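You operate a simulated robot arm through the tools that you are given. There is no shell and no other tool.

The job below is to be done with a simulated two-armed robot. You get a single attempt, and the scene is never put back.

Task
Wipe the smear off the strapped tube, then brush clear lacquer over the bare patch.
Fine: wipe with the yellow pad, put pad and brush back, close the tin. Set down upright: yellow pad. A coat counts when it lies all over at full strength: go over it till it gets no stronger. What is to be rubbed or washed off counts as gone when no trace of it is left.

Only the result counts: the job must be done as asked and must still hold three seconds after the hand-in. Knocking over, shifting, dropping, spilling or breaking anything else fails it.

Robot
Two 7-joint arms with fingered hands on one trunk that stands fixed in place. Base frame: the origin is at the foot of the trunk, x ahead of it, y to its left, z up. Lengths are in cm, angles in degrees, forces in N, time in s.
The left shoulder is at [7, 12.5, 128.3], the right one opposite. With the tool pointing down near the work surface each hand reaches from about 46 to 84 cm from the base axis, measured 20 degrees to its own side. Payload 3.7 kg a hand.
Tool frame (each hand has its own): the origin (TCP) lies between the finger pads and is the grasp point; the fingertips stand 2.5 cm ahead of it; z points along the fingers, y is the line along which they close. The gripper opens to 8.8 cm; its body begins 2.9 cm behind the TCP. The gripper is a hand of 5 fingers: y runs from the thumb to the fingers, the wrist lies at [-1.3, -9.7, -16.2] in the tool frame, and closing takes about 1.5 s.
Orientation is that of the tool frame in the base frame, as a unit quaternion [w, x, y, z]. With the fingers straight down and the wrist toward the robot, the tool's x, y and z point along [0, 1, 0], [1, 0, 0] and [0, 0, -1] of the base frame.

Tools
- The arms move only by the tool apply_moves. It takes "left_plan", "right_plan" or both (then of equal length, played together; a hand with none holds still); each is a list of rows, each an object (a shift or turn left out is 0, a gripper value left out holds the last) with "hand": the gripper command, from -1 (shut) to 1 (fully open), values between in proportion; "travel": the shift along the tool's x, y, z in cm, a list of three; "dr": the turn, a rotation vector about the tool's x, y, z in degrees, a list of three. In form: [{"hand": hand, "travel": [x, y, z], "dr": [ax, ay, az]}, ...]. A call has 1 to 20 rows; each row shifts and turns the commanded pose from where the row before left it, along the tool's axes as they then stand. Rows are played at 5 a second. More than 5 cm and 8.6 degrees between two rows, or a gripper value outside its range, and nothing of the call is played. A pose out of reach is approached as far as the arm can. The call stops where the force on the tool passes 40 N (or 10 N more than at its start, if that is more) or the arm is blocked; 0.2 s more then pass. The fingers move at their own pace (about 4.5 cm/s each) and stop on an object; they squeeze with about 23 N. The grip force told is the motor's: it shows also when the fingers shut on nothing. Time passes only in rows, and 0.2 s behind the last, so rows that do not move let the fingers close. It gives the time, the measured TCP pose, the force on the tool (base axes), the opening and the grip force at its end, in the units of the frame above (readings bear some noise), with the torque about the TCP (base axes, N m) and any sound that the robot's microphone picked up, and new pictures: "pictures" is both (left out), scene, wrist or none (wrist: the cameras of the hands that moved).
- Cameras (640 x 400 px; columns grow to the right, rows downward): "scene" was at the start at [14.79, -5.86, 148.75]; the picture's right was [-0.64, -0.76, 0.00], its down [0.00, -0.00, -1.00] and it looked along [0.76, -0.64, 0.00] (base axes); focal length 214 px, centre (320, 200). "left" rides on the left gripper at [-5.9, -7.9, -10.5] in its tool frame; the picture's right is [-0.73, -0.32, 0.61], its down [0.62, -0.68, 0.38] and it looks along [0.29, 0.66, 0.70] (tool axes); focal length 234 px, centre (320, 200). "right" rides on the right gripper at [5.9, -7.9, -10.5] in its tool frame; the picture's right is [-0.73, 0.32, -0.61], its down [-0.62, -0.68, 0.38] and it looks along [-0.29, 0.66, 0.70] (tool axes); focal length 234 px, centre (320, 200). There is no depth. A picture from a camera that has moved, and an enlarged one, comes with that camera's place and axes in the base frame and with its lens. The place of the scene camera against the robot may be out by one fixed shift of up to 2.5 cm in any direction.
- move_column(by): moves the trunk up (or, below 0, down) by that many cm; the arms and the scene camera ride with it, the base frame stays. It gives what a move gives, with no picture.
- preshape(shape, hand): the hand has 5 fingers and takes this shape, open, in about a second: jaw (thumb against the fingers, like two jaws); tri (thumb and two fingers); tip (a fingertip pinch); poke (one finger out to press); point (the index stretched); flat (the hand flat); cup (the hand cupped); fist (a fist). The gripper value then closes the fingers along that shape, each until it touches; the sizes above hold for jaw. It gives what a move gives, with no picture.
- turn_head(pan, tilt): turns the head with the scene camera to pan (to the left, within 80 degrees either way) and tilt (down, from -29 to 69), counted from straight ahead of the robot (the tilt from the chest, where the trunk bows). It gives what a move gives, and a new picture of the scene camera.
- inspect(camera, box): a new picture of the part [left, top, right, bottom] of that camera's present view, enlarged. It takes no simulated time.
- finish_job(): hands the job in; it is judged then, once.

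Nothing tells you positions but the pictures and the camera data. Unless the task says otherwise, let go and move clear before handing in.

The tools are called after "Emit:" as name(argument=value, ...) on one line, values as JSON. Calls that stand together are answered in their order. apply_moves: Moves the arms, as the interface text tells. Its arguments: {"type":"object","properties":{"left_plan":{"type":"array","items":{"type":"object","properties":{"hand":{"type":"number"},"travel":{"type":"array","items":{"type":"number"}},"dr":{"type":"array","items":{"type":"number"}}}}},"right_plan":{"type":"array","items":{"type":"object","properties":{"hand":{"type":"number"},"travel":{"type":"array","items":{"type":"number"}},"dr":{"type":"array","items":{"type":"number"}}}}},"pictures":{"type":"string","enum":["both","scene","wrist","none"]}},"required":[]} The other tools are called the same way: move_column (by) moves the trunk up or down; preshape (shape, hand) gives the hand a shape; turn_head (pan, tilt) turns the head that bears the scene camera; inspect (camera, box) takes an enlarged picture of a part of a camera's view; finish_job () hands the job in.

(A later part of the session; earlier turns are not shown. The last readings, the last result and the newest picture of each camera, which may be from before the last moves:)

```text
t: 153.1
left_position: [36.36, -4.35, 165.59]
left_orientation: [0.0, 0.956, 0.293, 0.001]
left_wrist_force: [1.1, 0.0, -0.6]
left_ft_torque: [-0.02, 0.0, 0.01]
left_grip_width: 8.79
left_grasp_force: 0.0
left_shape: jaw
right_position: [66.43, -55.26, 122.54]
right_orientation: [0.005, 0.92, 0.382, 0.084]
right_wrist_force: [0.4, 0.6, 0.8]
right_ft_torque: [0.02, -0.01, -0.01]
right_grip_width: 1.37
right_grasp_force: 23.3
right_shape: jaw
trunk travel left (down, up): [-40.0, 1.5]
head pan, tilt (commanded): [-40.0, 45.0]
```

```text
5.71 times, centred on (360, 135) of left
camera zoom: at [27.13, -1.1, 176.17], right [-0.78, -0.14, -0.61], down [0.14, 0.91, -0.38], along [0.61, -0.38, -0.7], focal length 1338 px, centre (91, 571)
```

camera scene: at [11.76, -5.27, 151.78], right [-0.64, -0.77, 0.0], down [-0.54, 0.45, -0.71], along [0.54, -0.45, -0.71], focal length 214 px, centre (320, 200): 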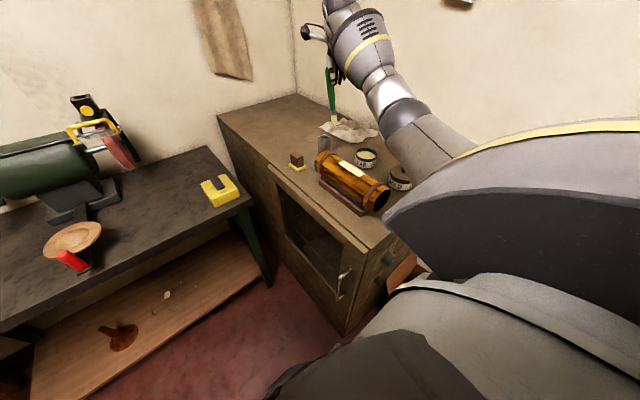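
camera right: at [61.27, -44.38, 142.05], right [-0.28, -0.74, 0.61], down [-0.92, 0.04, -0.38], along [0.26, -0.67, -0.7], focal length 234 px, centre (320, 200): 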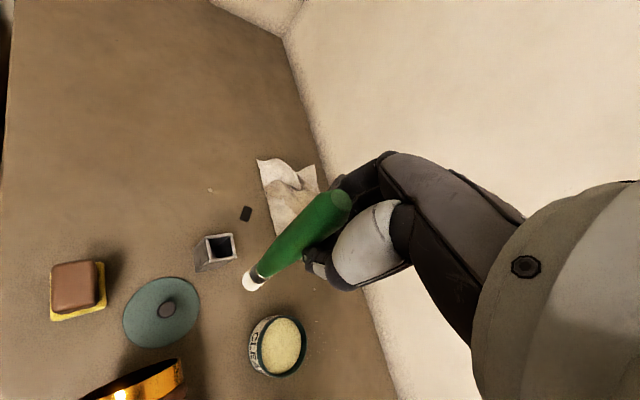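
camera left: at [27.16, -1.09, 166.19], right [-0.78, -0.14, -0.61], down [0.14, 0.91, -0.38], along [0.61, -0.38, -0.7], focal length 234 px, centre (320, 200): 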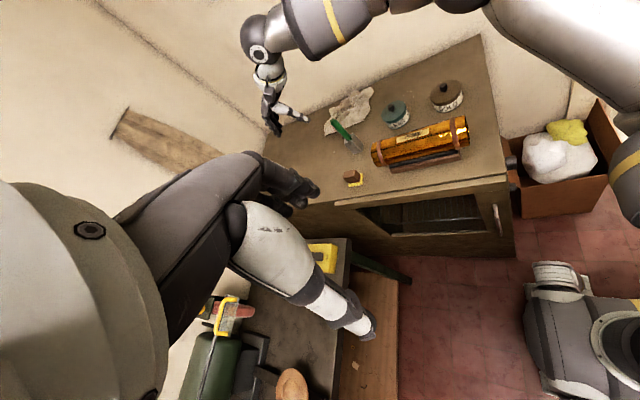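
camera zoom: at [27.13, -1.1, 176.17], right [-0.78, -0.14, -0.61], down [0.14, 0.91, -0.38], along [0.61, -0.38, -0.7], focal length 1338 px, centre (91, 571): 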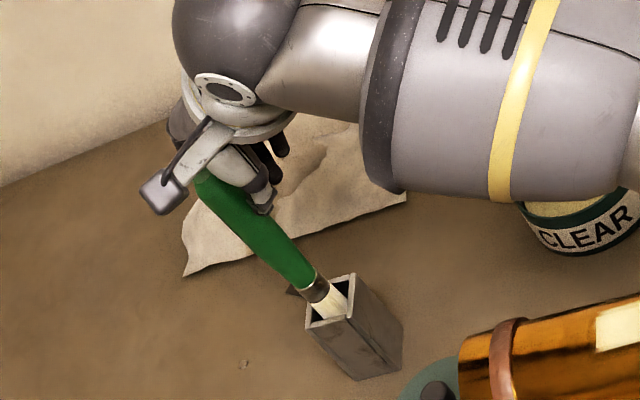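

Bristles are slightly close to the +y wall; shifting 0.25 cm and continuing.

Emit:
apply_moves(right_plan=[{"travel": [-0.21, 0.14, 0]}, {"travel": [-0.11, -0.05, 0.74]}, {"travel": [-0.11, -0.05, 0.74]}, {}], pictures="none")

Emit:
inspect(camera="right", box=[180, 170, 360, 310])

Emit:
inspect(camera="left", box=[330, 100, 390, 170])

```text
t: 154.1
left_position: [36.28, -4.29, 165.71]
left_orientation: [0.001, 0.956, 0.292, 0.0]
left_wrist_force: [0.3, -0.7, -0.3]
left_ft_torque: [0.02, 0.01, -0.02]
left_grip_width: 8.76
left_grasp_force: 0.0
left_shape: jaw
right_position: [66.2, -55.53, 121.1]
right_orientation: [0.004, 0.921, 0.381, 0.084]
right_wrist_force: [0.6, 0.4, 0.0]
right_ft_torque: [0.0, 0.0, 0.0]
right_grip_width: 1.4
right_grasp_force: 23.5
right_shape: jaw
trunk travel left (down, up): [-40.0, 1.5]
head pan, tilt (commanded): [-40.0, 45.0]
```

```text
2.86 times, centred on (270, 240) of right
camera zoom: at [63.11, -46.28, 131.58], right [-0.37, -0.77, 0.51], down [-0.85, 0.07, -0.52], along [0.37, -0.63, -0.68], focal length 669 px, centre (463, 86)
```

zoom: 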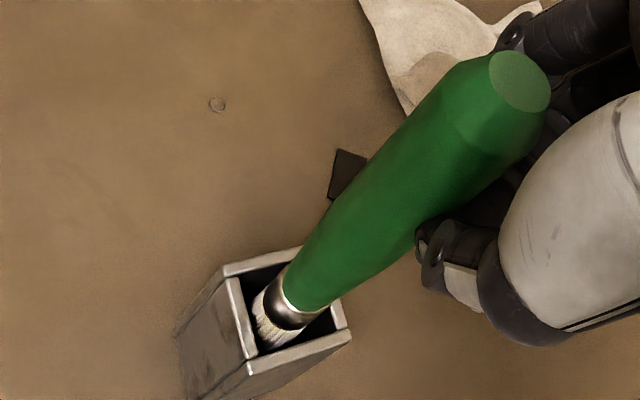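

```text
5.71 times, centred on (360, 135) of left
camera zoom: at [27.13, -1.1, 176.17], right [-0.78, -0.14, -0.61], down [0.14, 0.91, -0.38], along [0.61, -0.38, -0.7], focal length 1338 px, centre (91, 571)
```

zoom: 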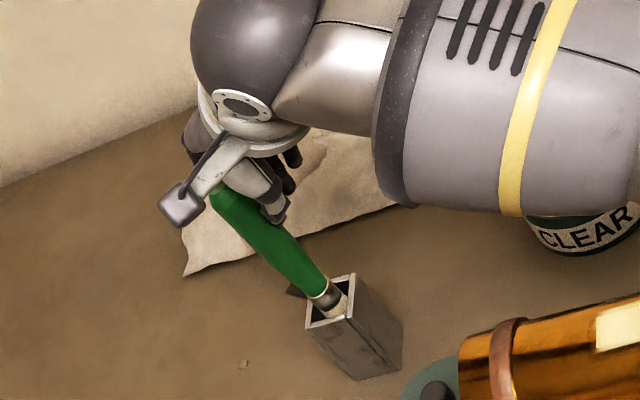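

Emit:
apply_moves(right_plan=[{"travel": [-0.11, -0.05, 0.74]}, {"travel": [-0.11, -0.05, 0.74]}, {}], pictures="none")

Emit:
inspect(camera="right", box=[180, 170, 360, 310])

Emit:
inspect(camera="left", box=[330, 90, 450, 190])

```text
t: 154.9
left_position: [36.35, -4.37, 165.68]
left_orientation: [0.001, 0.956, 0.293, 0.0]
left_wrist_force: [0.4, -1.2, -0.8]
left_ft_torque: [-0.02, -0.02, 0.0]
left_grip_width: 8.78
left_grasp_force: 0.0
left_shape: jaw
right_position: [66.3, -55.36, 119.48]
right_orientation: [0.006, 0.92, 0.382, 0.083]
right_wrist_force: [0.1, -1.2, 0.3]
right_ft_torque: [-0.03, -0.04, 0.0]
right_grip_width: 1.41
right_grasp_force: 23.4
right_shape: jaw
trunk travel left (down, up): [-40.0, 1.5]
head pan, tilt (commanded): [-40.0, 45.0]
```

```text
2.86 times, centred on (270, 240) of right
camera zoom: at [63.11, -46.23, 130.07], right [-0.37, -0.77, 0.51], down [-0.85, 0.07, -0.52], along [0.37, -0.63, -0.68], focal length 669 px, centre (463, 86)
```

zoom: 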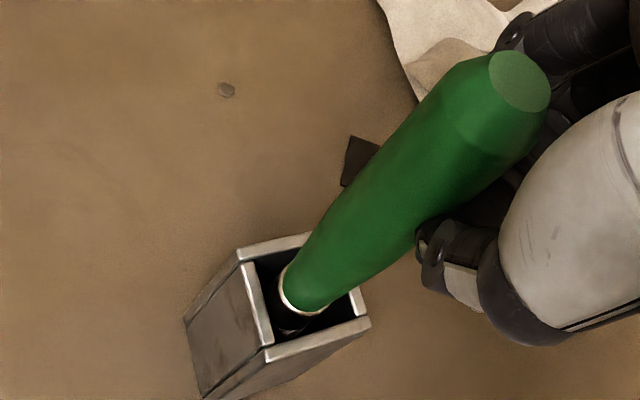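

```text
4.00 times, centred on (390, 140) of left
camera zoom: at [27.13, -1.1, 176.17], right [-0.78, -0.14, -0.61], down [0.14, 0.91, -0.38], along [0.61, -0.38, -0.7], focal length 937 px, centre (40, 440)
```

zoom: 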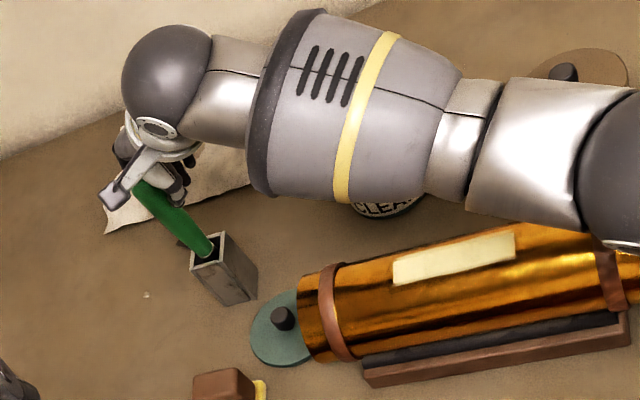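

Emit:
apply_moves(right_plan=[{"travel": [-0.11, -0.05, 0.74]}, {"travel": [-0.06, -0.03, 0.4]}, {}], pictures="none")

Emit:
apply_moves(right_plan=[{"travel": [-0.06, -0.03, 0.4]}, {}], pictures="none")

Emit:
apply_moves(right_plan=[{"travel": [-0.045, -0.02, 0.3]}, {}], pictures="none")

Emit:
inspect(camera="right", box=[180, 170, 360, 310])

```text
t: 155.7
left_position: [36.29, -4.31, 165.6]
left_orientation: [0.001, 0.956, 0.292, 0.0]
left_wrist_force: [-0.1, 0.4, -0.3]
left_ft_torque: [0.01, -0.01, 0.03]
left_grip_width: 8.76
left_grasp_force: 0.1
left_shape: jaw
right_position: [66.28, -55.44, 118.31]
right_orientation: [0.005, 0.92, 0.382, 0.084]
right_wrist_force: [-0.6, -0.8, -1.0]
right_ft_torque: [0.0, -0.02, 0.02]
right_grip_width: 1.37
right_grasp_force: 23.3
right_shape: jaw
trunk travel left (down, up): [-40.0, 1.5]
head pan, tilt (commanded): [-40.0, 45.0]
```

```text
t: 156.3
left_position: [36.33, -4.38, 165.53]
left_orientation: [0.001, 0.956, 0.292, 0.0]
left_wrist_force: [-0.1, -0.2, 0.6]
left_ft_torque: [-0.04, 0.0, -0.01]
left_grip_width: 8.77
left_grasp_force: 0.0
left_shape: jaw
right_position: [66.36, -55.47, 117.84]
right_orientation: [0.004, 0.921, 0.381, 0.084]
right_wrist_force: [-0.2, -0.2, 0.7]
right_ft_torque: [0.02, 0.02, 0.07]
right_grip_width: 1.4
right_grasp_force: 22.6
right_shape: jaw
trunk travel left (down, up): [-40.0, 1.5]
head pan, tilt (commanded): [-40.0, 45.0]
```

```text
t: 156.9
left_position: [36.25, -4.43, 165.68]
left_orientation: [0.0, 0.956, 0.292, 0.0]
left_wrist_force: [-0.5, -0.5, 0.1]
left_ft_torque: [0.01, 0.02, -0.02]
left_grip_width: 8.78
left_grasp_force: 0.1
left_shape: jaw
right_position: [66.38, -55.51, 117.53]
right_orientation: [0.005, 0.921, 0.381, 0.084]
right_wrist_force: [1.3, 0.3, -0.5]
right_ft_torque: [0.02, 0.0, -0.01]
right_grip_width: 1.4
right_grasp_force: 22.7
right_shape: jaw
trunk travel left (down, up): [-40.0, 1.5]
head pan, tilt (commanded): [-40.0, 45.0]
```

```text
2.86 times, centred on (270, 240) of right
camera zoom: at [63.12, -46.26, 128.19], right [-0.37, -0.77, 0.51], down [-0.85, 0.07, -0.52], along [0.37, -0.63, -0.68], focal length 669 px, centre (463, 86)
```

zoom: 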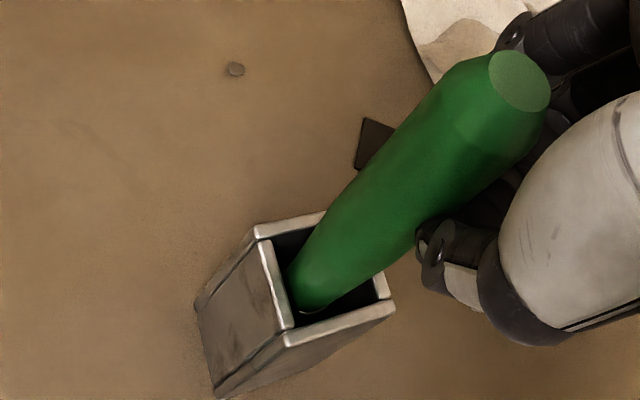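

Emit:
apply_moves(right_plan=[{"travel": [-0.045, -0.02, 0.3]}, {}], pictures="none")

Emit:
apply_moves(right_plan=[{"travel": [-0.03, -0.015, 0.2]}, {}], pictures="none")

Emit:
apply_moves(right_plan=[{"travel": [-0.03, -0.015, 0.2]}, {}], pictures="none")

```text
t: 157.5
left_position: [36.29, -4.36, 165.63]
left_orientation: [0.0, 0.956, 0.292, -0.001]
left_wrist_force: [-1.1, -0.7, 0.4]
left_ft_torque: [0.02, 0.02, -0.01]
left_grip_width: 8.77
left_grasp_force: 0.1
left_shape: jaw
right_position: [66.26, -55.31, 117.46]
right_orientation: [0.005, 0.921, 0.38, 0.084]
right_wrist_force: [-1.2, 0.0, -0.1]
right_ft_torque: [0.0, 0.02, -0.02]
right_grip_width: 1.39
right_grasp_force: 23.1
right_shape: jaw
trunk travel left (down, up): [-40.0, 1.5]
head pan, tilt (commanded): [-40.0, 45.0]
```

```text
t: 158.1
left_position: [36.19, -4.32, 165.63]
left_orientation: [0.0, 0.956, 0.293, 0.001]
left_wrist_force: [0.4, -0.1, 0.3]
left_ft_torque: [0.0, -0.03, -0.03]
left_grip_width: 8.76
left_grasp_force: 0.2
left_shape: jaw
right_position: [66.23, -55.37, 117.27]
right_orientation: [0.006, 0.921, 0.381, 0.085]
right_wrist_force: [-1.3, -0.6, 4.2]
right_ft_torque: [0.02, -0.07, -0.04]
right_grip_width: 1.41
right_grasp_force: 23.2
right_shape: jaw
trunk travel left (down, up): [-40.0, 1.5]
head pan, tilt (commanded): [-40.0, 45.0]
```

```text
t: 158.7
left_position: [36.07, -4.25, 165.73]
left_orientation: [0.0, 0.956, 0.292, -0.001]
left_wrist_force: [-0.6, -0.5, -0.6]
left_ft_torque: [0.01, 0.0, 0.0]
left_grip_width: 8.77
left_grasp_force: 0.1
left_shape: jaw
right_position: [66.31, -55.42, 117.05]
right_orientation: [0.007, 0.92, 0.381, 0.087]
right_wrist_force: [-0.8, -1.0, 10.8]
right_ft_torque: [-0.06, -0.13, -0.03]
right_grip_width: 1.45
right_grasp_force: 22.7
right_shape: jaw
trunk travel left (down, up): [-40.0, 1.5]
head pan, tilt (commanded): [-40.0, 45.0]
```

The brush bottomed in the holder (~11 N). I'll relax slightly and open the hand gently.

Emit:
apply_moves(right_plan=[{"travel": [0.025, 0.012, -0.17]}, {"hand": -0.85}, {"hand": -0.7}, {"hand": -0.5}, {"hand": -0.3}, {"hand": 0}, {"hand": 0.3}, {"hand": 0.4}, {"hand": 0.4}], pictures="none")

Emit:
inspect(camera="right", box=[180, 150, 400, 310])

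Emit:
inspect(camera="left", box=[330, 90, 450, 190])

Emit:
inspect(camera="scene", box=[300, 80, 350, 165])

```text
t: 160.7
left_position: [36.37, -4.34, 165.61]
left_orientation: [0.001, 0.956, 0.293, 0.001]
left_wrist_force: [-0.3, 1.1, 0.0]
left_ft_torque: [0.01, 0.01, 0.02]
left_grip_width: 8.77
left_grasp_force: 0.2
left_shape: jaw
right_position: [66.34, -55.37, 117.07]
right_orientation: [0.005, 0.921, 0.382, 0.084]
right_wrist_force: [0.2, 0.7, -0.1]
right_ft_torque: [0.0, -0.02, -0.01]
right_grip_width: 6.14
right_grasp_force: 0.1
right_shape: jaw
trunk travel left (down, up): [-40.0, 1.5]
head pan, tilt (commanded): [-40.0, 45.0]
```

```text
2.50 times, centred on (290, 230) of right
camera zoom: at [63.17, -46.29, 127.67], right [-0.37, -0.77, 0.51], down [-0.85, 0.07, -0.52], along [0.37, -0.63, -0.68], focal length 585 px, centre (395, 125)
```

zoom: 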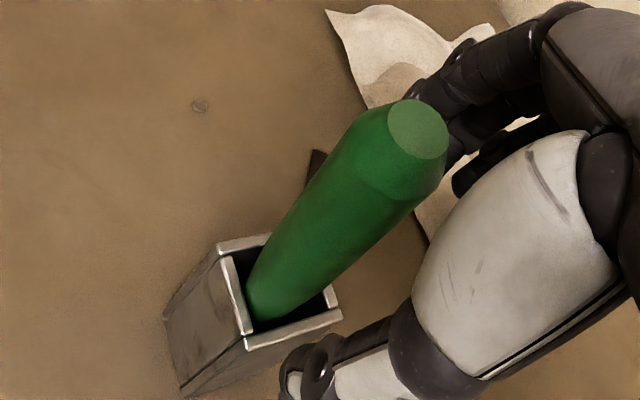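

```text
4.00 times, centred on (390, 140) of left
camera zoom: at [27.14, -1.11, 176.17], right [-0.78, -0.14, -0.61], down [0.14, 0.91, -0.38], along [0.61, -0.38, -0.7], focal length 937 px, centre (40, 440)
```

zoom: 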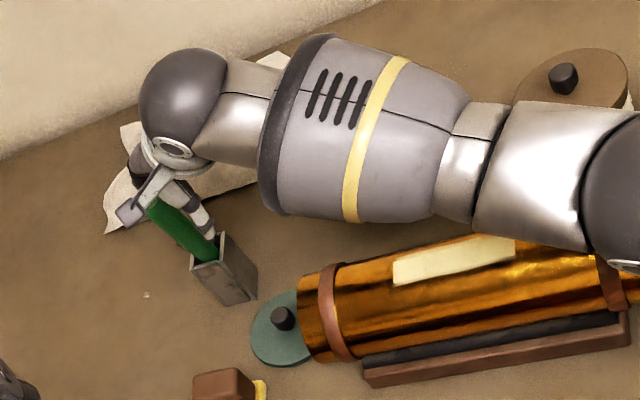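

```text
4.71 times, centred on (325, 122) of scene
camera zoom: at [11.71, -5.3, 151.79], right [-0.64, -0.77, 0.0], down [-0.54, 0.45, -0.71], along [0.54, -0.45, -0.71], focal length 1009 px, centre (296, 565)
```

zoom: 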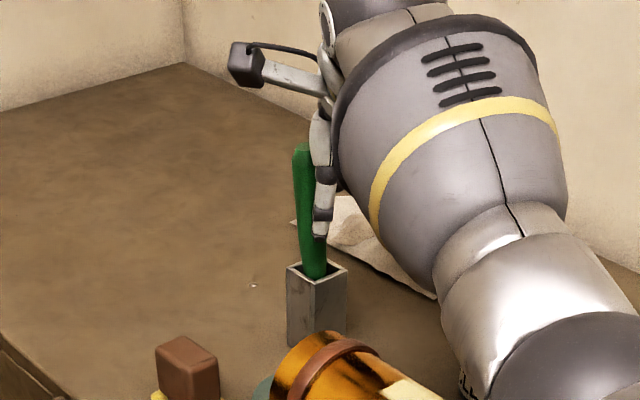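

The brush stands in its holder. I'll withdraw the hand straight up.

Emit:
apply_moves(right_plan=[{"travel": [0.15, 0.07, -0.99]}, {"travel": [0.22, 0.11, -1.48]}, {"travel": [0.3, 0.15, -1.97]}, {}], pictures="none")

Emit:
inspect(camera="right", box=[180, 150, 400, 310])

Emit:
inspect(camera="scene", box=[300, 60, 360, 165])

```text
t: 161.7
left_position: [36.18, -4.4, 165.6]
left_orientation: [0.0, 0.956, 0.293, 0.0]
left_wrist_force: [0.7, -0.3, 0.5]
left_ft_torque: [0.02, 0.02, 0.03]
left_grip_width: 8.77
left_grasp_force: 0.1
left_shape: jaw
right_position: [66.34, -55.5, 121.48]
right_orientation: [0.004, 0.921, 0.38, 0.083]
right_wrist_force: [0.9, 0.1, 0.3]
right_ft_torque: [-0.02, -0.03, 0.0]
right_grip_width: 6.13
right_grasp_force: 0.1
right_shape: jaw
trunk travel left (down, up): [-40.0, 1.5]
head pan, tilt (commanded): [-40.0, 45.0]
```

```text
2.50 times, centred on (290, 230) of right
camera zoom: at [63.17, -46.36, 132.18], right [-0.37, -0.77, 0.51], down [-0.85, 0.07, -0.52], along [0.37, -0.63, -0.68], focal length 585 px, centre (395, 125)
```

zoom: 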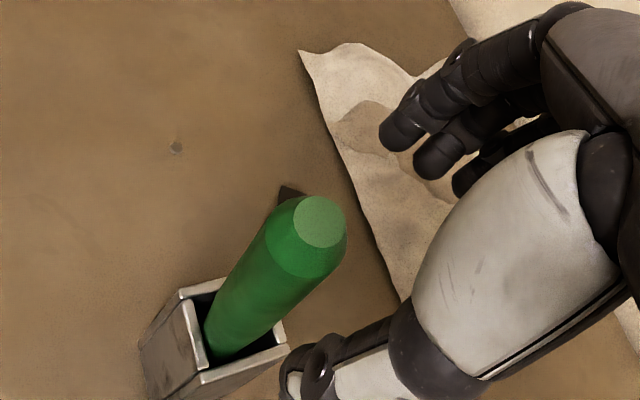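

```text
3.81 times, centred on (330, 112) of scene
camera zoom: at [11.71, -5.31, 151.79], right [-0.64, -0.77, 0.0], down [-0.54, 0.45, -0.71], along [0.54, -0.45, -0.71], focal length 817 px, centre (282, 533)
```

zoom: 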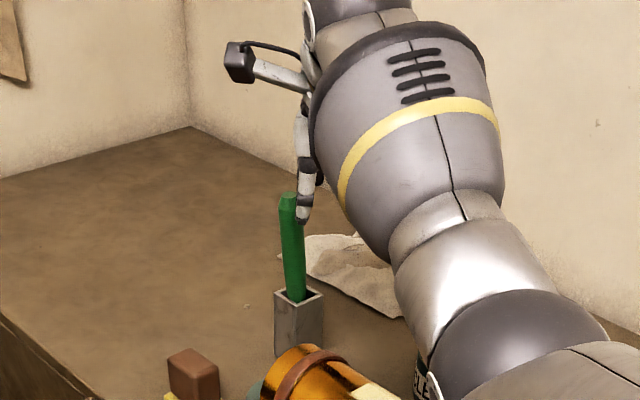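

The brush stays put. I'll rise clear, level the hand again and move above the lid.

Emit:
apply_moves(right_plan=[{"travel": [0.3, 0.15, -1.97]}, {"travel": [0.45, 0.22, -2.95]}, {"travel": [0.3, 0.15, -1.97]}, {"dr": [1.4, -2.9, 0]}, {"dr": [1.4, -2.9, 0]}, {"dr": [1.4, -2.9, 0]}, {"travel": [0.36, -1.95, 0], "hand": 0.2}, {"travel": [0.36, -1.95, 0]}, {"travel": [0.36, -1.95, 0]}, {"travel": [0.37, -1.96, 0]}, {}, {}])

Emit:
inspect(camera="right", box=[160, 150, 400, 380])

Emit:
inspect(camera="left", box=[320, 60, 500, 200])

```text
t: 164.3
left_position: [36.35, -4.3, 165.64]
left_orientation: [0.001, 0.956, 0.293, 0.001]
left_wrist_force: [0.0, 0.2, 0.3]
left_ft_torque: [-0.03, 0.03, 0.03]
left_grip_width: 8.75
left_grasp_force: 0.2
left_shape: jaw
right_position: [61.87, -49.07, 128.45]
right_orientation: [-0.001, 0.924, 0.383, -0.001]
right_wrist_force: [0.0, 0.2, -0.1]
right_ft_torque: [-0.02, 0.04, -0.01]
right_grip_width: 5.32
right_grasp_force: 0.0
right_shape: jaw
trunk travel left (down, up): [-40.0, 1.5]
head pan, tilt (commanded): [-40.0, 45.0]
camera scene: at [11.69, -5.27, 151.79], right [-0.64, -0.77, 0.0], down [-0.54, 0.45, -0.71], along [0.54, -0.45, -0.71], focal length 214 px, centre (320, 200)
camera right: at [60.29, -39.16, 139.04], right [-0.29, -0.74, 0.61], down [-0.92, 0.04, -0.38], along [0.26, -0.67, -0.7], focal length 234 px, centre (320, 200)
```

scene: 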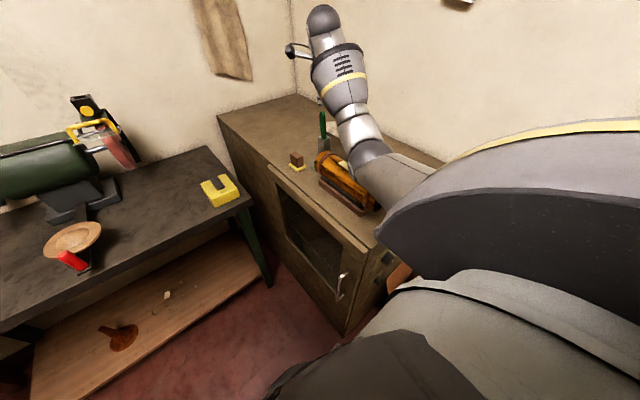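
right: 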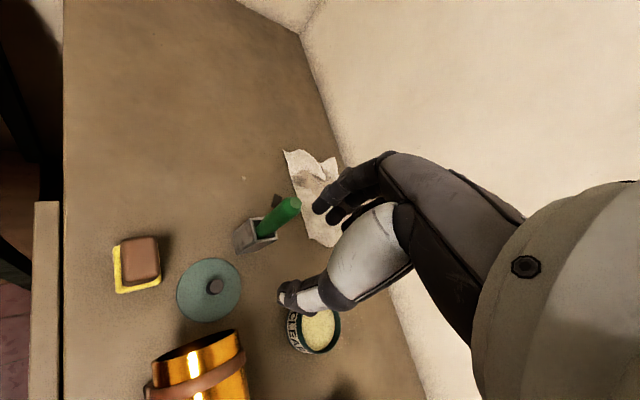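

```text
1.74 times, centred on (280, 265) of right
camera zoom: at [60.29, -39.16, 139.04], right [-0.29, -0.74, 0.61], down [-0.92, 0.04, -0.38], along [0.26, -0.67, -0.7], focal length 407 px, centre (390, 87)
```

zoom: 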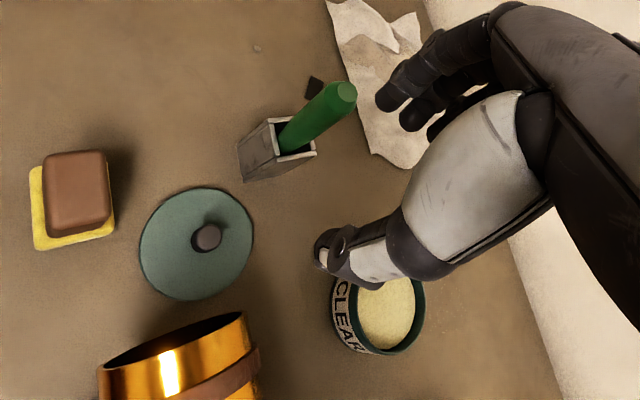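

```text
2.86 times, centred on (410, 130) of left
camera zoom: at [27.11, -1.08, 176.18], right [-0.78, -0.14, -0.61], down [0.14, 0.91, -0.38], along [0.61, -0.38, -0.7], focal length 669 px, centre (63, 400)
```

zoom: 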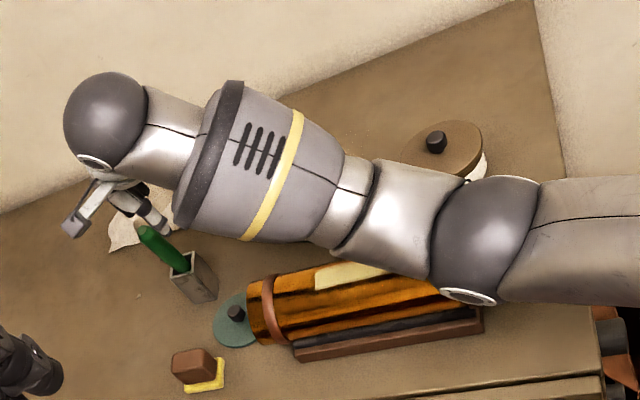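

Above the lid; knob measured at [61.7,-49.1]. The elbow is a bit lower than before, so I'll descend part-way and check the forearm clearance.

Emit:
apply_moves(right_plan=[{"travel": [-0.1, -0.1, 3]}, {"travel": [0, 0, 3]}, {"travel": [0, 0, 3]}, {"travel": [0, 0, 3]}, {}, {}], pictures="scene")

Emit:
inspect(camera="left", box=[320, 60, 520, 210])

Emit:
inspect(camera="scene", box=[270, 50, 430, 190])

Emit:
inspect(camera="right", box=[160, 150, 400, 380])

```text
t: 165.7
left_position: [36.36, -4.38, 165.6]
left_orientation: [0.0, 0.956, 0.292, 0.001]
left_wrist_force: [-0.1, -0.5, 0.3]
left_ft_torque: [0.0, -0.03, 0.0]
left_grip_width: 8.75
left_grasp_force: 0.2
left_shape: jaw
right_position: [61.71, -49.06, 116.47]
right_orientation: [0.0, 0.924, 0.383, 0.0]
right_wrist_force: [-0.2, 0.4, -0.5]
right_ft_torque: [0.0, -0.02, 0.01]
right_grip_width: 5.32
right_grasp_force: 0.0
right_shape: jaw
trunk travel left (down, up): [-40.0, 1.5]
head pan, tilt (commanded): [-40.0, 45.0]
camera scene: at [11.71, -5.3, 151.79], right [-0.64, -0.77, 0.0], down [-0.54, 0.45, -0.71], along [0.54, -0.45, -0.71], focal length 214 px, centre (320, 200)
```

scene: 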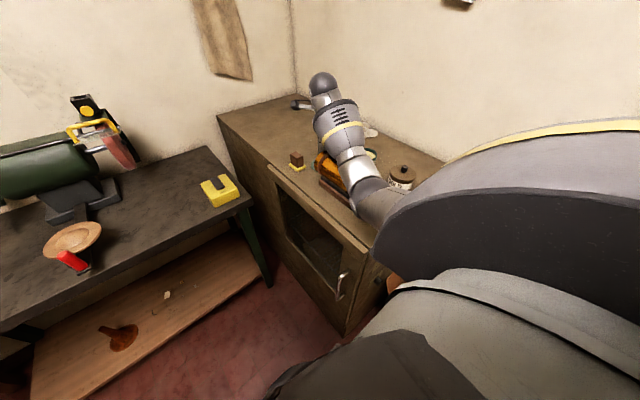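

```text
2.67 times, centred on (420, 135) of left
camera zoom: at [27.14, -1.11, 176.17], right [-0.78, -0.14, -0.61], down [0.14, 0.91, -0.38], along [0.61, -0.38, -0.7], focal length 624 px, centre (53, 373)
```

zoom: 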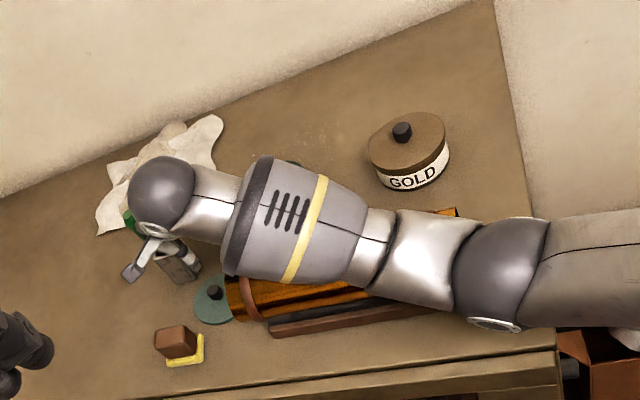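

```text
2.86 times, centred on (350, 120) of scene
camera zoom: at [11.71, -5.3, 151.79], right [-0.64, -0.77, 0.0], down [-0.54, 0.45, -0.71], along [0.54, -0.45, -0.71], focal length 613 px, centre (234, 429)
```

zoom: 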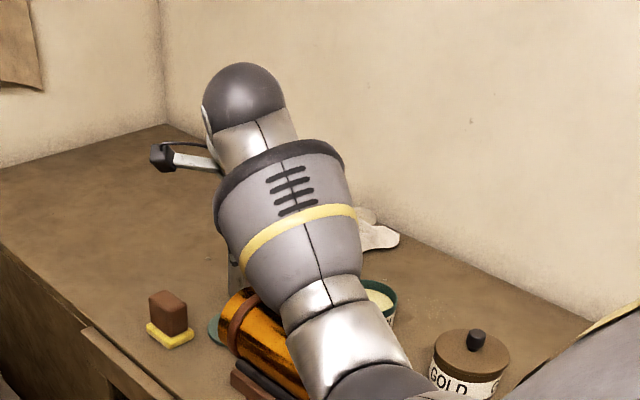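

```text
1.74 times, centred on (280, 265) of right
camera zoom: at [60.13, -39.16, 127.02], right [-0.29, -0.74, 0.61], down [-0.92, 0.04, -0.38], along [0.26, -0.67, -0.7], focal length 407 px, centre (390, 87)
```

zoom: 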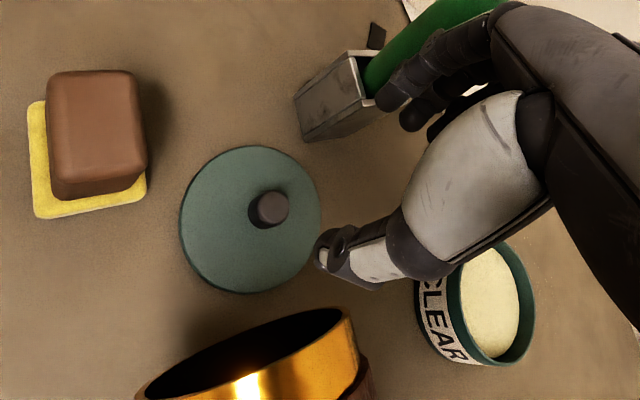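

Forearm clearance would get thin with the elbow this low. I'll back up and swing the hand over the tin and back, which earlier put the elbow in the higher posture.

Emit:
apply_moves(right_plan=[{"travel": [0, 0, -3]}, {"travel": [0, 0, -4]}, {"travel": [0, 0, -4]}, {"travel": [-3.35, 0.55, -0.5]}, {"travel": [-3.35, 0.55, -0.5]}, {"travel": [-3.35, 0.55, -0.5]}, {"travel": [-3.35, 0.55, -0.5]}, {"travel": [-3.36, 0.56, 0]}, {}, {}], pictures="scene")

Emit:
inspect(camera="left", box=[320, 0, 640, 210])

```text
t: 167.9
left_position: [36.21, -4.33, 165.6]
left_orientation: [0.001, 0.956, 0.293, 0.001]
left_wrist_force: [-0.9, -0.2, -0.7]
left_ft_torque: [0.02, 0.01, 0.0]
left_grip_width: 8.77
left_grasp_force: 0.1
left_shape: jaw
right_position: [51.67, -62.8, 129.52]
right_orientation: [0.0, 0.924, 0.382, 0.0]
right_wrist_force: [0.7, 0.6, 0.1]
right_ft_torque: [0.0, -0.03, 0.0]
right_grip_width: 5.34
right_grasp_force: 0.1
right_shape: jaw
trunk travel left (down, up): [-40.0, 1.5]
head pan, tilt (commanded): [-40.0, 45.0]
camera scene: at [11.66, -5.32, 151.79], right [-0.64, -0.77, 0.0], down [-0.54, 0.45, -0.71], along [0.54, -0.45, -0.71], focal length 214 px, centre (320, 200)
```

scene: 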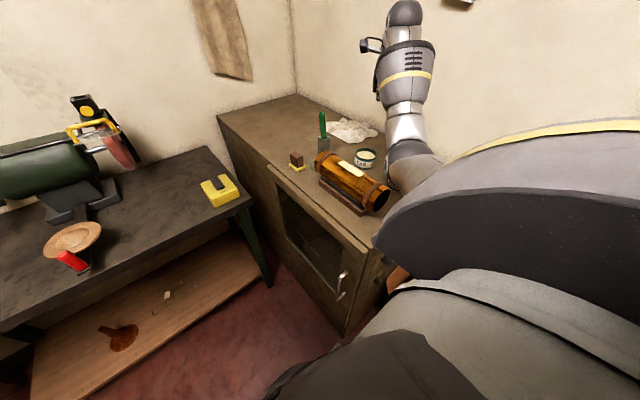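

```text
1.90 times, centred on (480, 105) of left
camera zoom: at [27.09, -1.14, 176.18], right [-0.78, -0.14, -0.61], down [0.14, 0.91, -0.38], along [0.61, -0.38, -0.7], focal length 446 px, centre (15, 381)
```

zoom: 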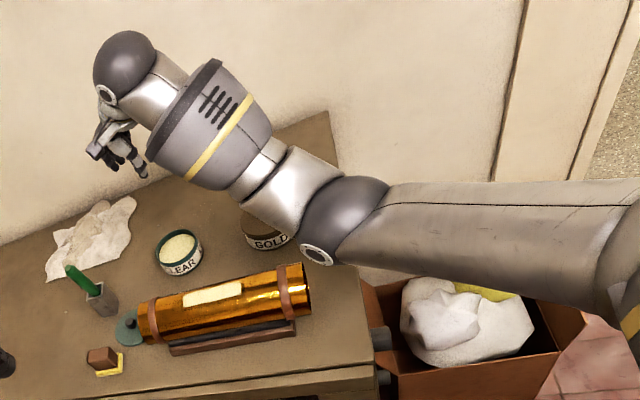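

The elbow is still inward. I'll fold the arm back to the earlier retracted pose (which swung the elbow out) and re-approach via the tin as I did the first time.

Emit:
apply_moves(right_plan=[{"travel": [1.73, -3.36, -2.3]}, {"travel": [1.73, -3.36, -2.3]}, {"travel": [1.73, -3.36, -2.3]}, {"travel": [1.73, -3.36, -2.3]}, {"travel": [1.73, -3.36, -2.3]}, {"travel": [1.73, -3.36, -2.3]}, {"travel": [1.73, -3.36, -2.3]}, {"travel": [1.73, -3.36, -2.3]}, {}, {}], pictures="scene")

Emit:
inspect(camera="left", box=[320, 0, 640, 210])

```text
t: 170.1
left_position: [36.25, -4.19, 165.63]
left_orientation: [0.001, 0.956, 0.292, 0.0]
left_wrist_force: [-0.4, 1.3, -0.9]
left_ft_torque: [-0.02, -0.01, -0.03]
left_grip_width: 8.75
left_grasp_force: 0.1
left_shape: jaw
right_position: [42.3, -33.68, 148.14]
right_orientation: [0.0, 0.924, 0.383, -0.001]
right_wrist_force: [-0.7, 0.1, 0.2]
right_ft_torque: [0.0, 0.01, -0.01]
right_grip_width: 5.29
right_grasp_force: 0.1
right_shape: jaw
trunk travel left (down, up): [-40.0, 1.5]
head pan, tilt (commanded): [-40.0, 45.0]
camera scene: at [11.63, -5.22, 151.79], right [-0.64, -0.77, 0.0], down [-0.54, 0.45, -0.71], along [0.54, -0.46, -0.71], focal length 214 px, centre (320, 200)
```

scene: 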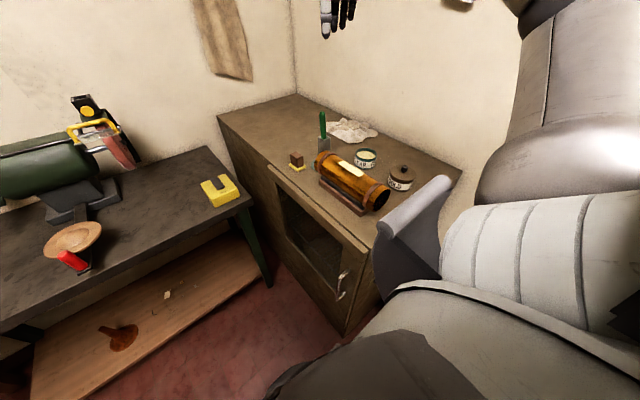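

```text
1.90 times, centred on (480, 105) of left
camera zoom: at [27.05, -1.02, 176.18], right [-0.78, -0.14, -0.61], down [0.14, 0.91, -0.38], along [0.61, -0.38, -0.7], focal length 446 px, centre (15, 381)
```

zoom: 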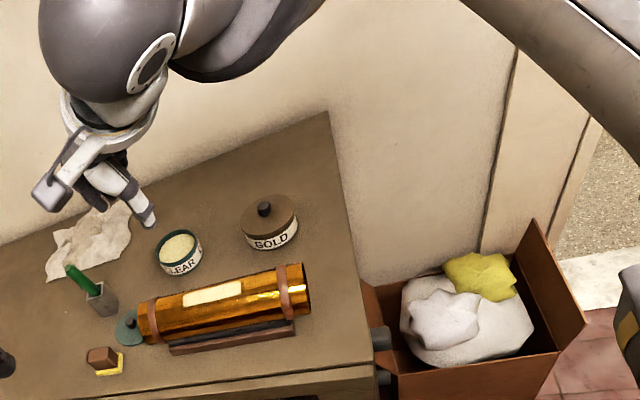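

The elbow is up and out now, and everything on the cabinet is in order. I'll take a close look at the coat, then approach the lid from here.

Emit:
inspect(camera="left", box=[405, 142, 445, 167])

Emit:
inspect(camera="scene", box=[280, 100, 430, 200])

Emit:
apply_moves(right_plan=[{"travel": [0.354, 3.07, 2.9]}, {"travel": [0.354, 3.07, 2.9]}, {"travel": [0.354, 3.07, 2.9]}, {"travel": [0.354, 3.07, 2.9]}, {"travel": [0.354, 3.07, 2.9]}, {"travel": [0.354, 3.07, 2.9]}, {"travel": [0.354, 3.07, 2.9]}, {"travel": [0.354, 3.07, 2.9]}, {}, {}], pictures="scene")

Emit:
inspect(camera="left", box=[320, 0, 640, 210])

Emit:
inspect(camera="right", box=[160, 150, 400, 380])

```text
16.00 times, centred on (425, 154) of left
camera zoom: at [27.05, -1.02, 176.18], right [-0.78, -0.14, -0.61], down [0.14, 0.91, -0.38], along [0.61, -0.38, -0.7], focal length 3747 px, centre (-1360, 928)
```

zoom: 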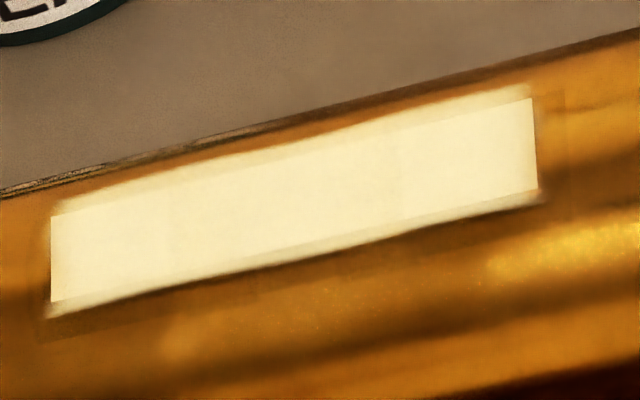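

```text
4.00 times, centred on (355, 150) of scene
camera zoom: at [11.63, -5.22, 151.79], right [-0.64, -0.77, 0.0], down [-0.54, 0.45, -0.71], along [0.54, -0.46, -0.71], focal length 858 px, centre (180, 400)
```

zoom: 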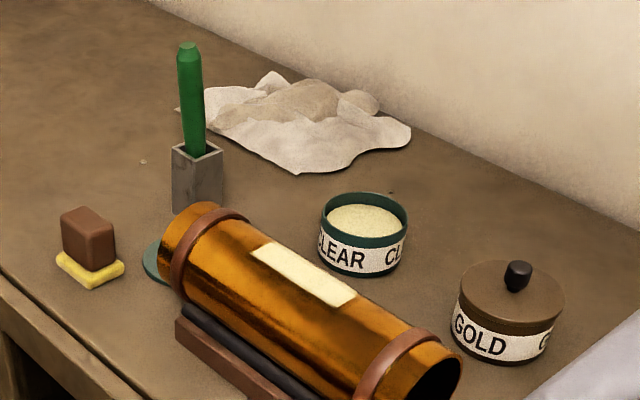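

```text
t: 172.3
left_position: [36.26, -4.31, 165.65]
left_orientation: [0.0, 0.956, 0.293, -0.001]
left_wrist_force: [0.7, 0.1, -0.7]
left_ft_torque: [0.02, 0.02, -0.02]
left_grip_width: 8.75
left_grasp_force: 0.0
left_shape: jaw
right_position: [61.92, -49.48, 125.0]
right_orientation: [0.0, 0.924, 0.383, 0.0]
right_wrist_force: [0.2, 0.5, 1.1]
right_ft_torque: [0.02, 0.01, -0.03]
right_grip_width: 5.3
right_grasp_force: 0.0
right_shape: jaw
trunk travel left (down, up): [-40.0, 1.5]
head pan, tilt (commanded): [-40.0, 45.0]
camera scene: at [11.75, -5.3, 151.78], right [-0.64, -0.77, 0.0], down [-0.54, 0.45, -0.71], along [0.54, -0.45, -0.71], focal length 214 px, centre (320, 200)
```

scene: 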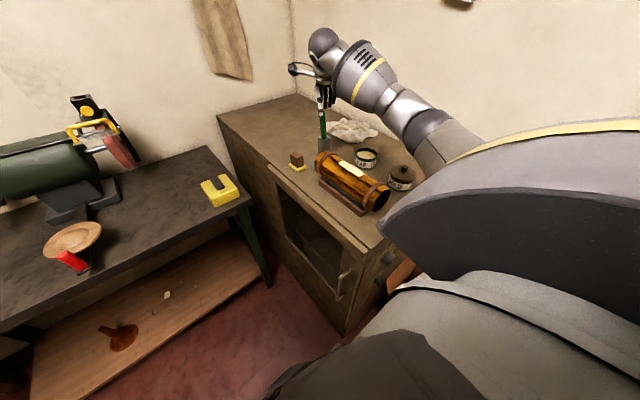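

```text
1.90 times, centred on (480, 105) of left
camera zoom: at [27.19, -1.12, 176.16], right [-0.78, -0.14, -0.61], down [0.14, 0.91, -0.38], along [0.61, -0.38, -0.7], focal length 446 px, centre (15, 381)
```

zoom: 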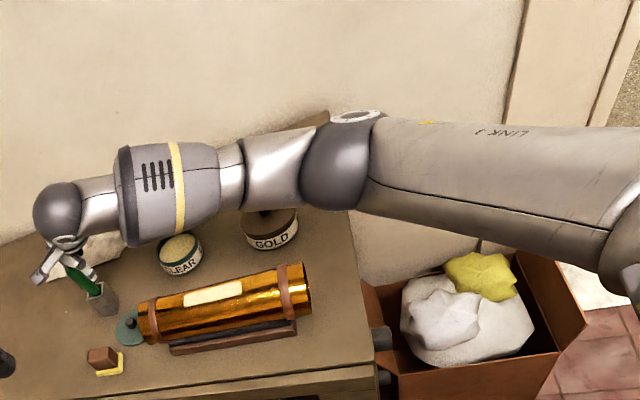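

```text
1.74 times, centred on (280, 265) of right
camera zoom: at [60.49, -39.6, 135.31], right [-0.28, -0.74, 0.61], down [-0.92, 0.04, -0.38], along [0.26, -0.67, -0.7], focal length 407 px, centre (390, 87)
```

zoom: 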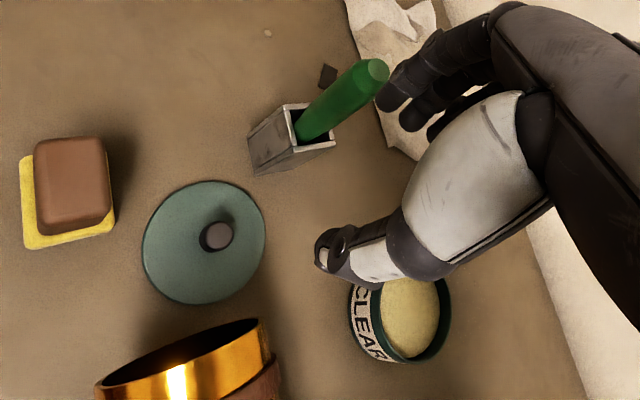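

Elbow is nicely high this time. Aligning over the knob and descending.

Emit:
apply_moves(right_plan=[{"travel": [0.06, -0.44, 2.5]}, {"travel": [0, 0, 3]}, {"travel": [0, 0, 3]}, {"travel": [0, 0, 3]}, {"travel": [0, 0, 2.5]}, {}, {}], pictures="scene")

Emit:
inspect(camera="right", box=[180, 170, 380, 330])

Emit:
inspect(camera="left", box=[320, 60, 520, 210])

```text
t: 173.9
left_position: [36.17, -4.35, 165.74]
left_orientation: [0.0, 0.956, 0.292, 0.001]
left_wrist_force: [0.5, 0.2, 0.1]
left_ft_torque: [-0.01, 0.01, 0.01]
left_grip_width: 8.74
left_grasp_force: 0.0
left_shape: jaw
right_position: [61.75, -48.97, 110.76]
right_orientation: [0.0, 0.924, 0.383, 0.0]
right_wrist_force: [-0.1, -0.4, -0.5]
right_ft_torque: [0.03, 0.03, -0.02]
right_grip_width: 5.29
right_grasp_force: 0.1
right_shape: jaw
trunk travel left (down, up): [-40.0, 1.5]
head pan, tilt (commanded): [-40.0, 45.0]
camera scene: at [11.71, -5.29, 151.79], right [-0.64, -0.77, 0.0], down [-0.54, 0.45, -0.71], along [0.54, -0.45, -0.71], focal length 214 px, centre (320, 200)
```

scene: 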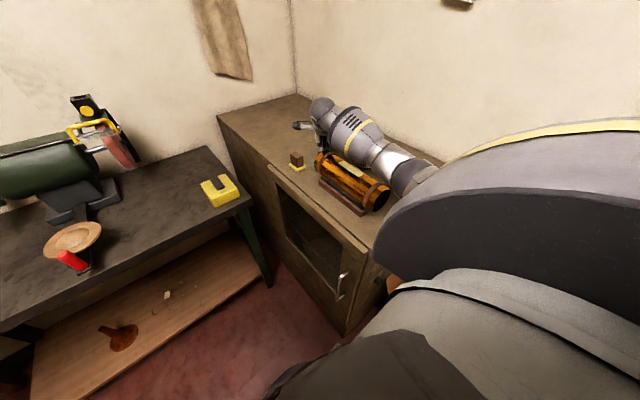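

```text
2.50 times, centred on (280, 250) of right
camera zoom: at [60.13, -39.19, 121.17], right [-0.29, -0.74, 0.61], down [-0.92, 0.04, -0.38], along [0.26, -0.67, -0.7], focal length 585 px, centre (420, 75)
```

zoom: 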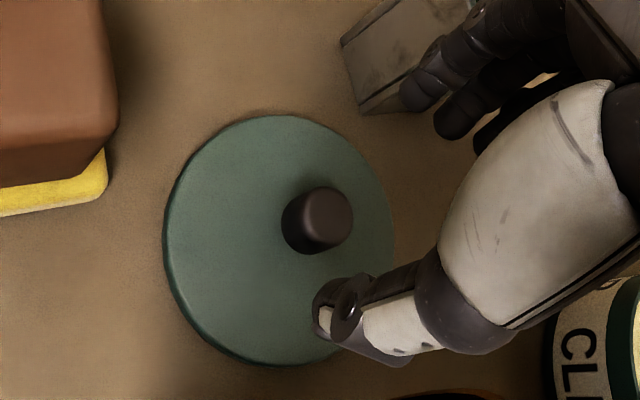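

```text
2.67 times, centred on (420, 135) of left
camera zoom: at [27.14, -1.1, 176.17], right [-0.78, -0.14, -0.61], down [0.14, 0.91, -0.38], along [0.61, -0.38, -0.7], focal length 624 px, centre (53, 373)
```

zoom: 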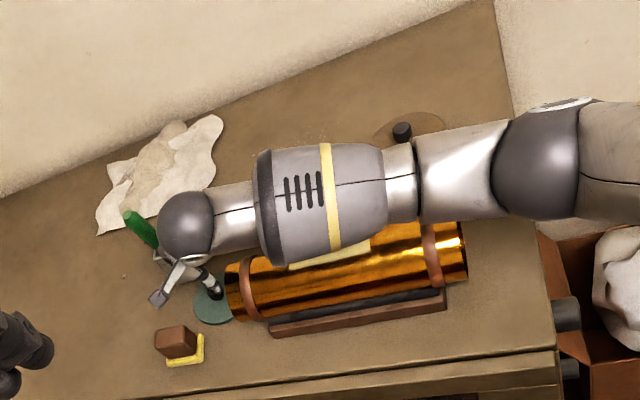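

Emit:
apply_moves(right_plan=[{"travel": [-0.19, -0.02, 1.5]}, {"travel": [0, 0, 1.5]}, {"travel": [0, 0, 1.2]}, {}], pictures="none")

Emit:
apply_moves(right_plan=[{"travel": [0, 0, 0.4]}, {"travel": [0, 0, 0.3]}, {}], pictures="none")

Emit:
inspect(camera="right", box=[180, 170, 380, 330])

```text
t: 174.9
left_position: [36.15, -4.38, 165.64]
left_orientation: [0.002, 0.956, 0.293, -0.001]
left_wrist_force: [-0.6, -1.0, -0.2]
left_ft_torque: [-0.01, -0.01, 0.03]
left_grip_width: 8.76
left_grasp_force: 0.1
left_shape: jaw
right_position: [61.56, -49.0, 106.58]
right_orientation: [0.0, 0.924, 0.383, -0.001]
right_wrist_force: [-0.2, -0.4, -0.1]
right_ft_torque: [-0.03, 0.04, 0.0]
right_grip_width: 5.32
right_grasp_force: 0.0
right_shape: jaw
trunk travel left (down, up): [-40.0, 1.5]
head pan, tilt (commanded): [-40.0, 45.0]
```

```text
t: 175.7
left_position: [36.26, -4.4, 165.65]
left_orientation: [0.001, 0.956, 0.292, 0.0]
left_wrist_force: [-0.2, -0.9, -0.4]
left_ft_torque: [0.03, 0.01, 0.02]
left_grip_width: 8.79
left_grasp_force: 0.0
left_shape: jaw
right_position: [61.5, -49.18, 105.89]
right_orientation: [0.0, 0.923, 0.384, 0.0]
right_wrist_force: [0.4, 0.4, 0.5]
right_ft_torque: [0.04, 0.0, 0.03]
right_grip_width: 5.29
right_grasp_force: 0.1
right_shape: jaw
trunk travel left (down, up): [-40.0, 1.5]
head pan, tilt (commanded): [-40.0, 45.0]
```

```text
2.50 times, centred on (280, 250) of right
camera zoom: at [59.95, -39.37, 116.3], right [-0.29, -0.74, 0.61], down [-0.92, 0.04, -0.38], along [0.26, -0.67, -0.7], focal length 585 px, centre (420, 75)
```

zoom: 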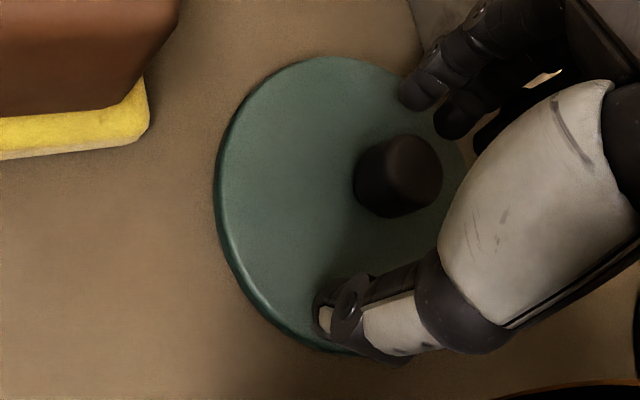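

Emit:
apply_moves(right_plan=[{"travel": [0.02, 0.05, 0.1]}, {"hand": 0}, {"hand": -0.2}, {"hand": -0.4}, {"hand": -0.6}, {"hand": -0.8}, {"hand": -1}, {"hand": -1}, {"hand": -1}, {"hand": -1}], pictures="none")

Emit:
inspect(camera="right", box=[180, 170, 380, 330])

```text
t: 177.9
left_position: [36.27, -4.43, 165.63]
left_orientation: [0.001, 0.956, 0.292, -0.001]
left_wrist_force: [-0.2, -0.1, 0.3]
left_ft_torque: [0.03, 0.03, 0.0]
left_grip_width: 8.78
left_grasp_force: 0.1
left_shape: jaw
right_position: [61.58, -49.08, 105.75]
right_orientation: [0.0, 0.924, 0.382, 0.0]
right_wrist_force: [0.5, -0.2, 0.4]
right_ft_torque: [-0.03, -0.03, -0.01]
right_grip_width: 1.27
right_grasp_force: 23.2
right_shape: jaw
trunk travel left (down, up): [-40.0, 1.5]
head pan, tilt (commanded): [-40.0, 45.0]
```

```text
2.50 times, centred on (280, 250) of right
camera zoom: at [60.01, -39.37, 116.26], right [-0.29, -0.74, 0.61], down [-0.92, 0.04, -0.38], along [0.26, -0.67, -0.7], focal length 585 px, centre (420, 75)
```

zoom: 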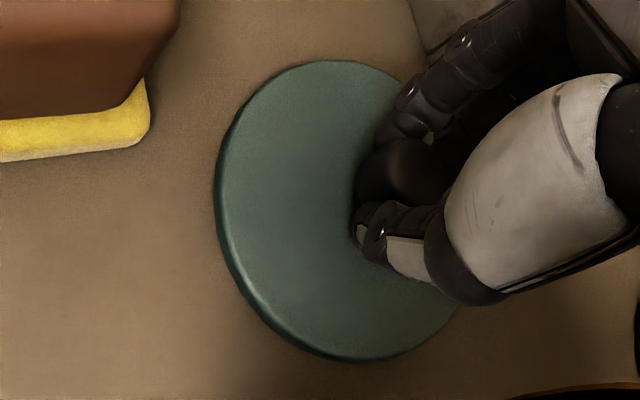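

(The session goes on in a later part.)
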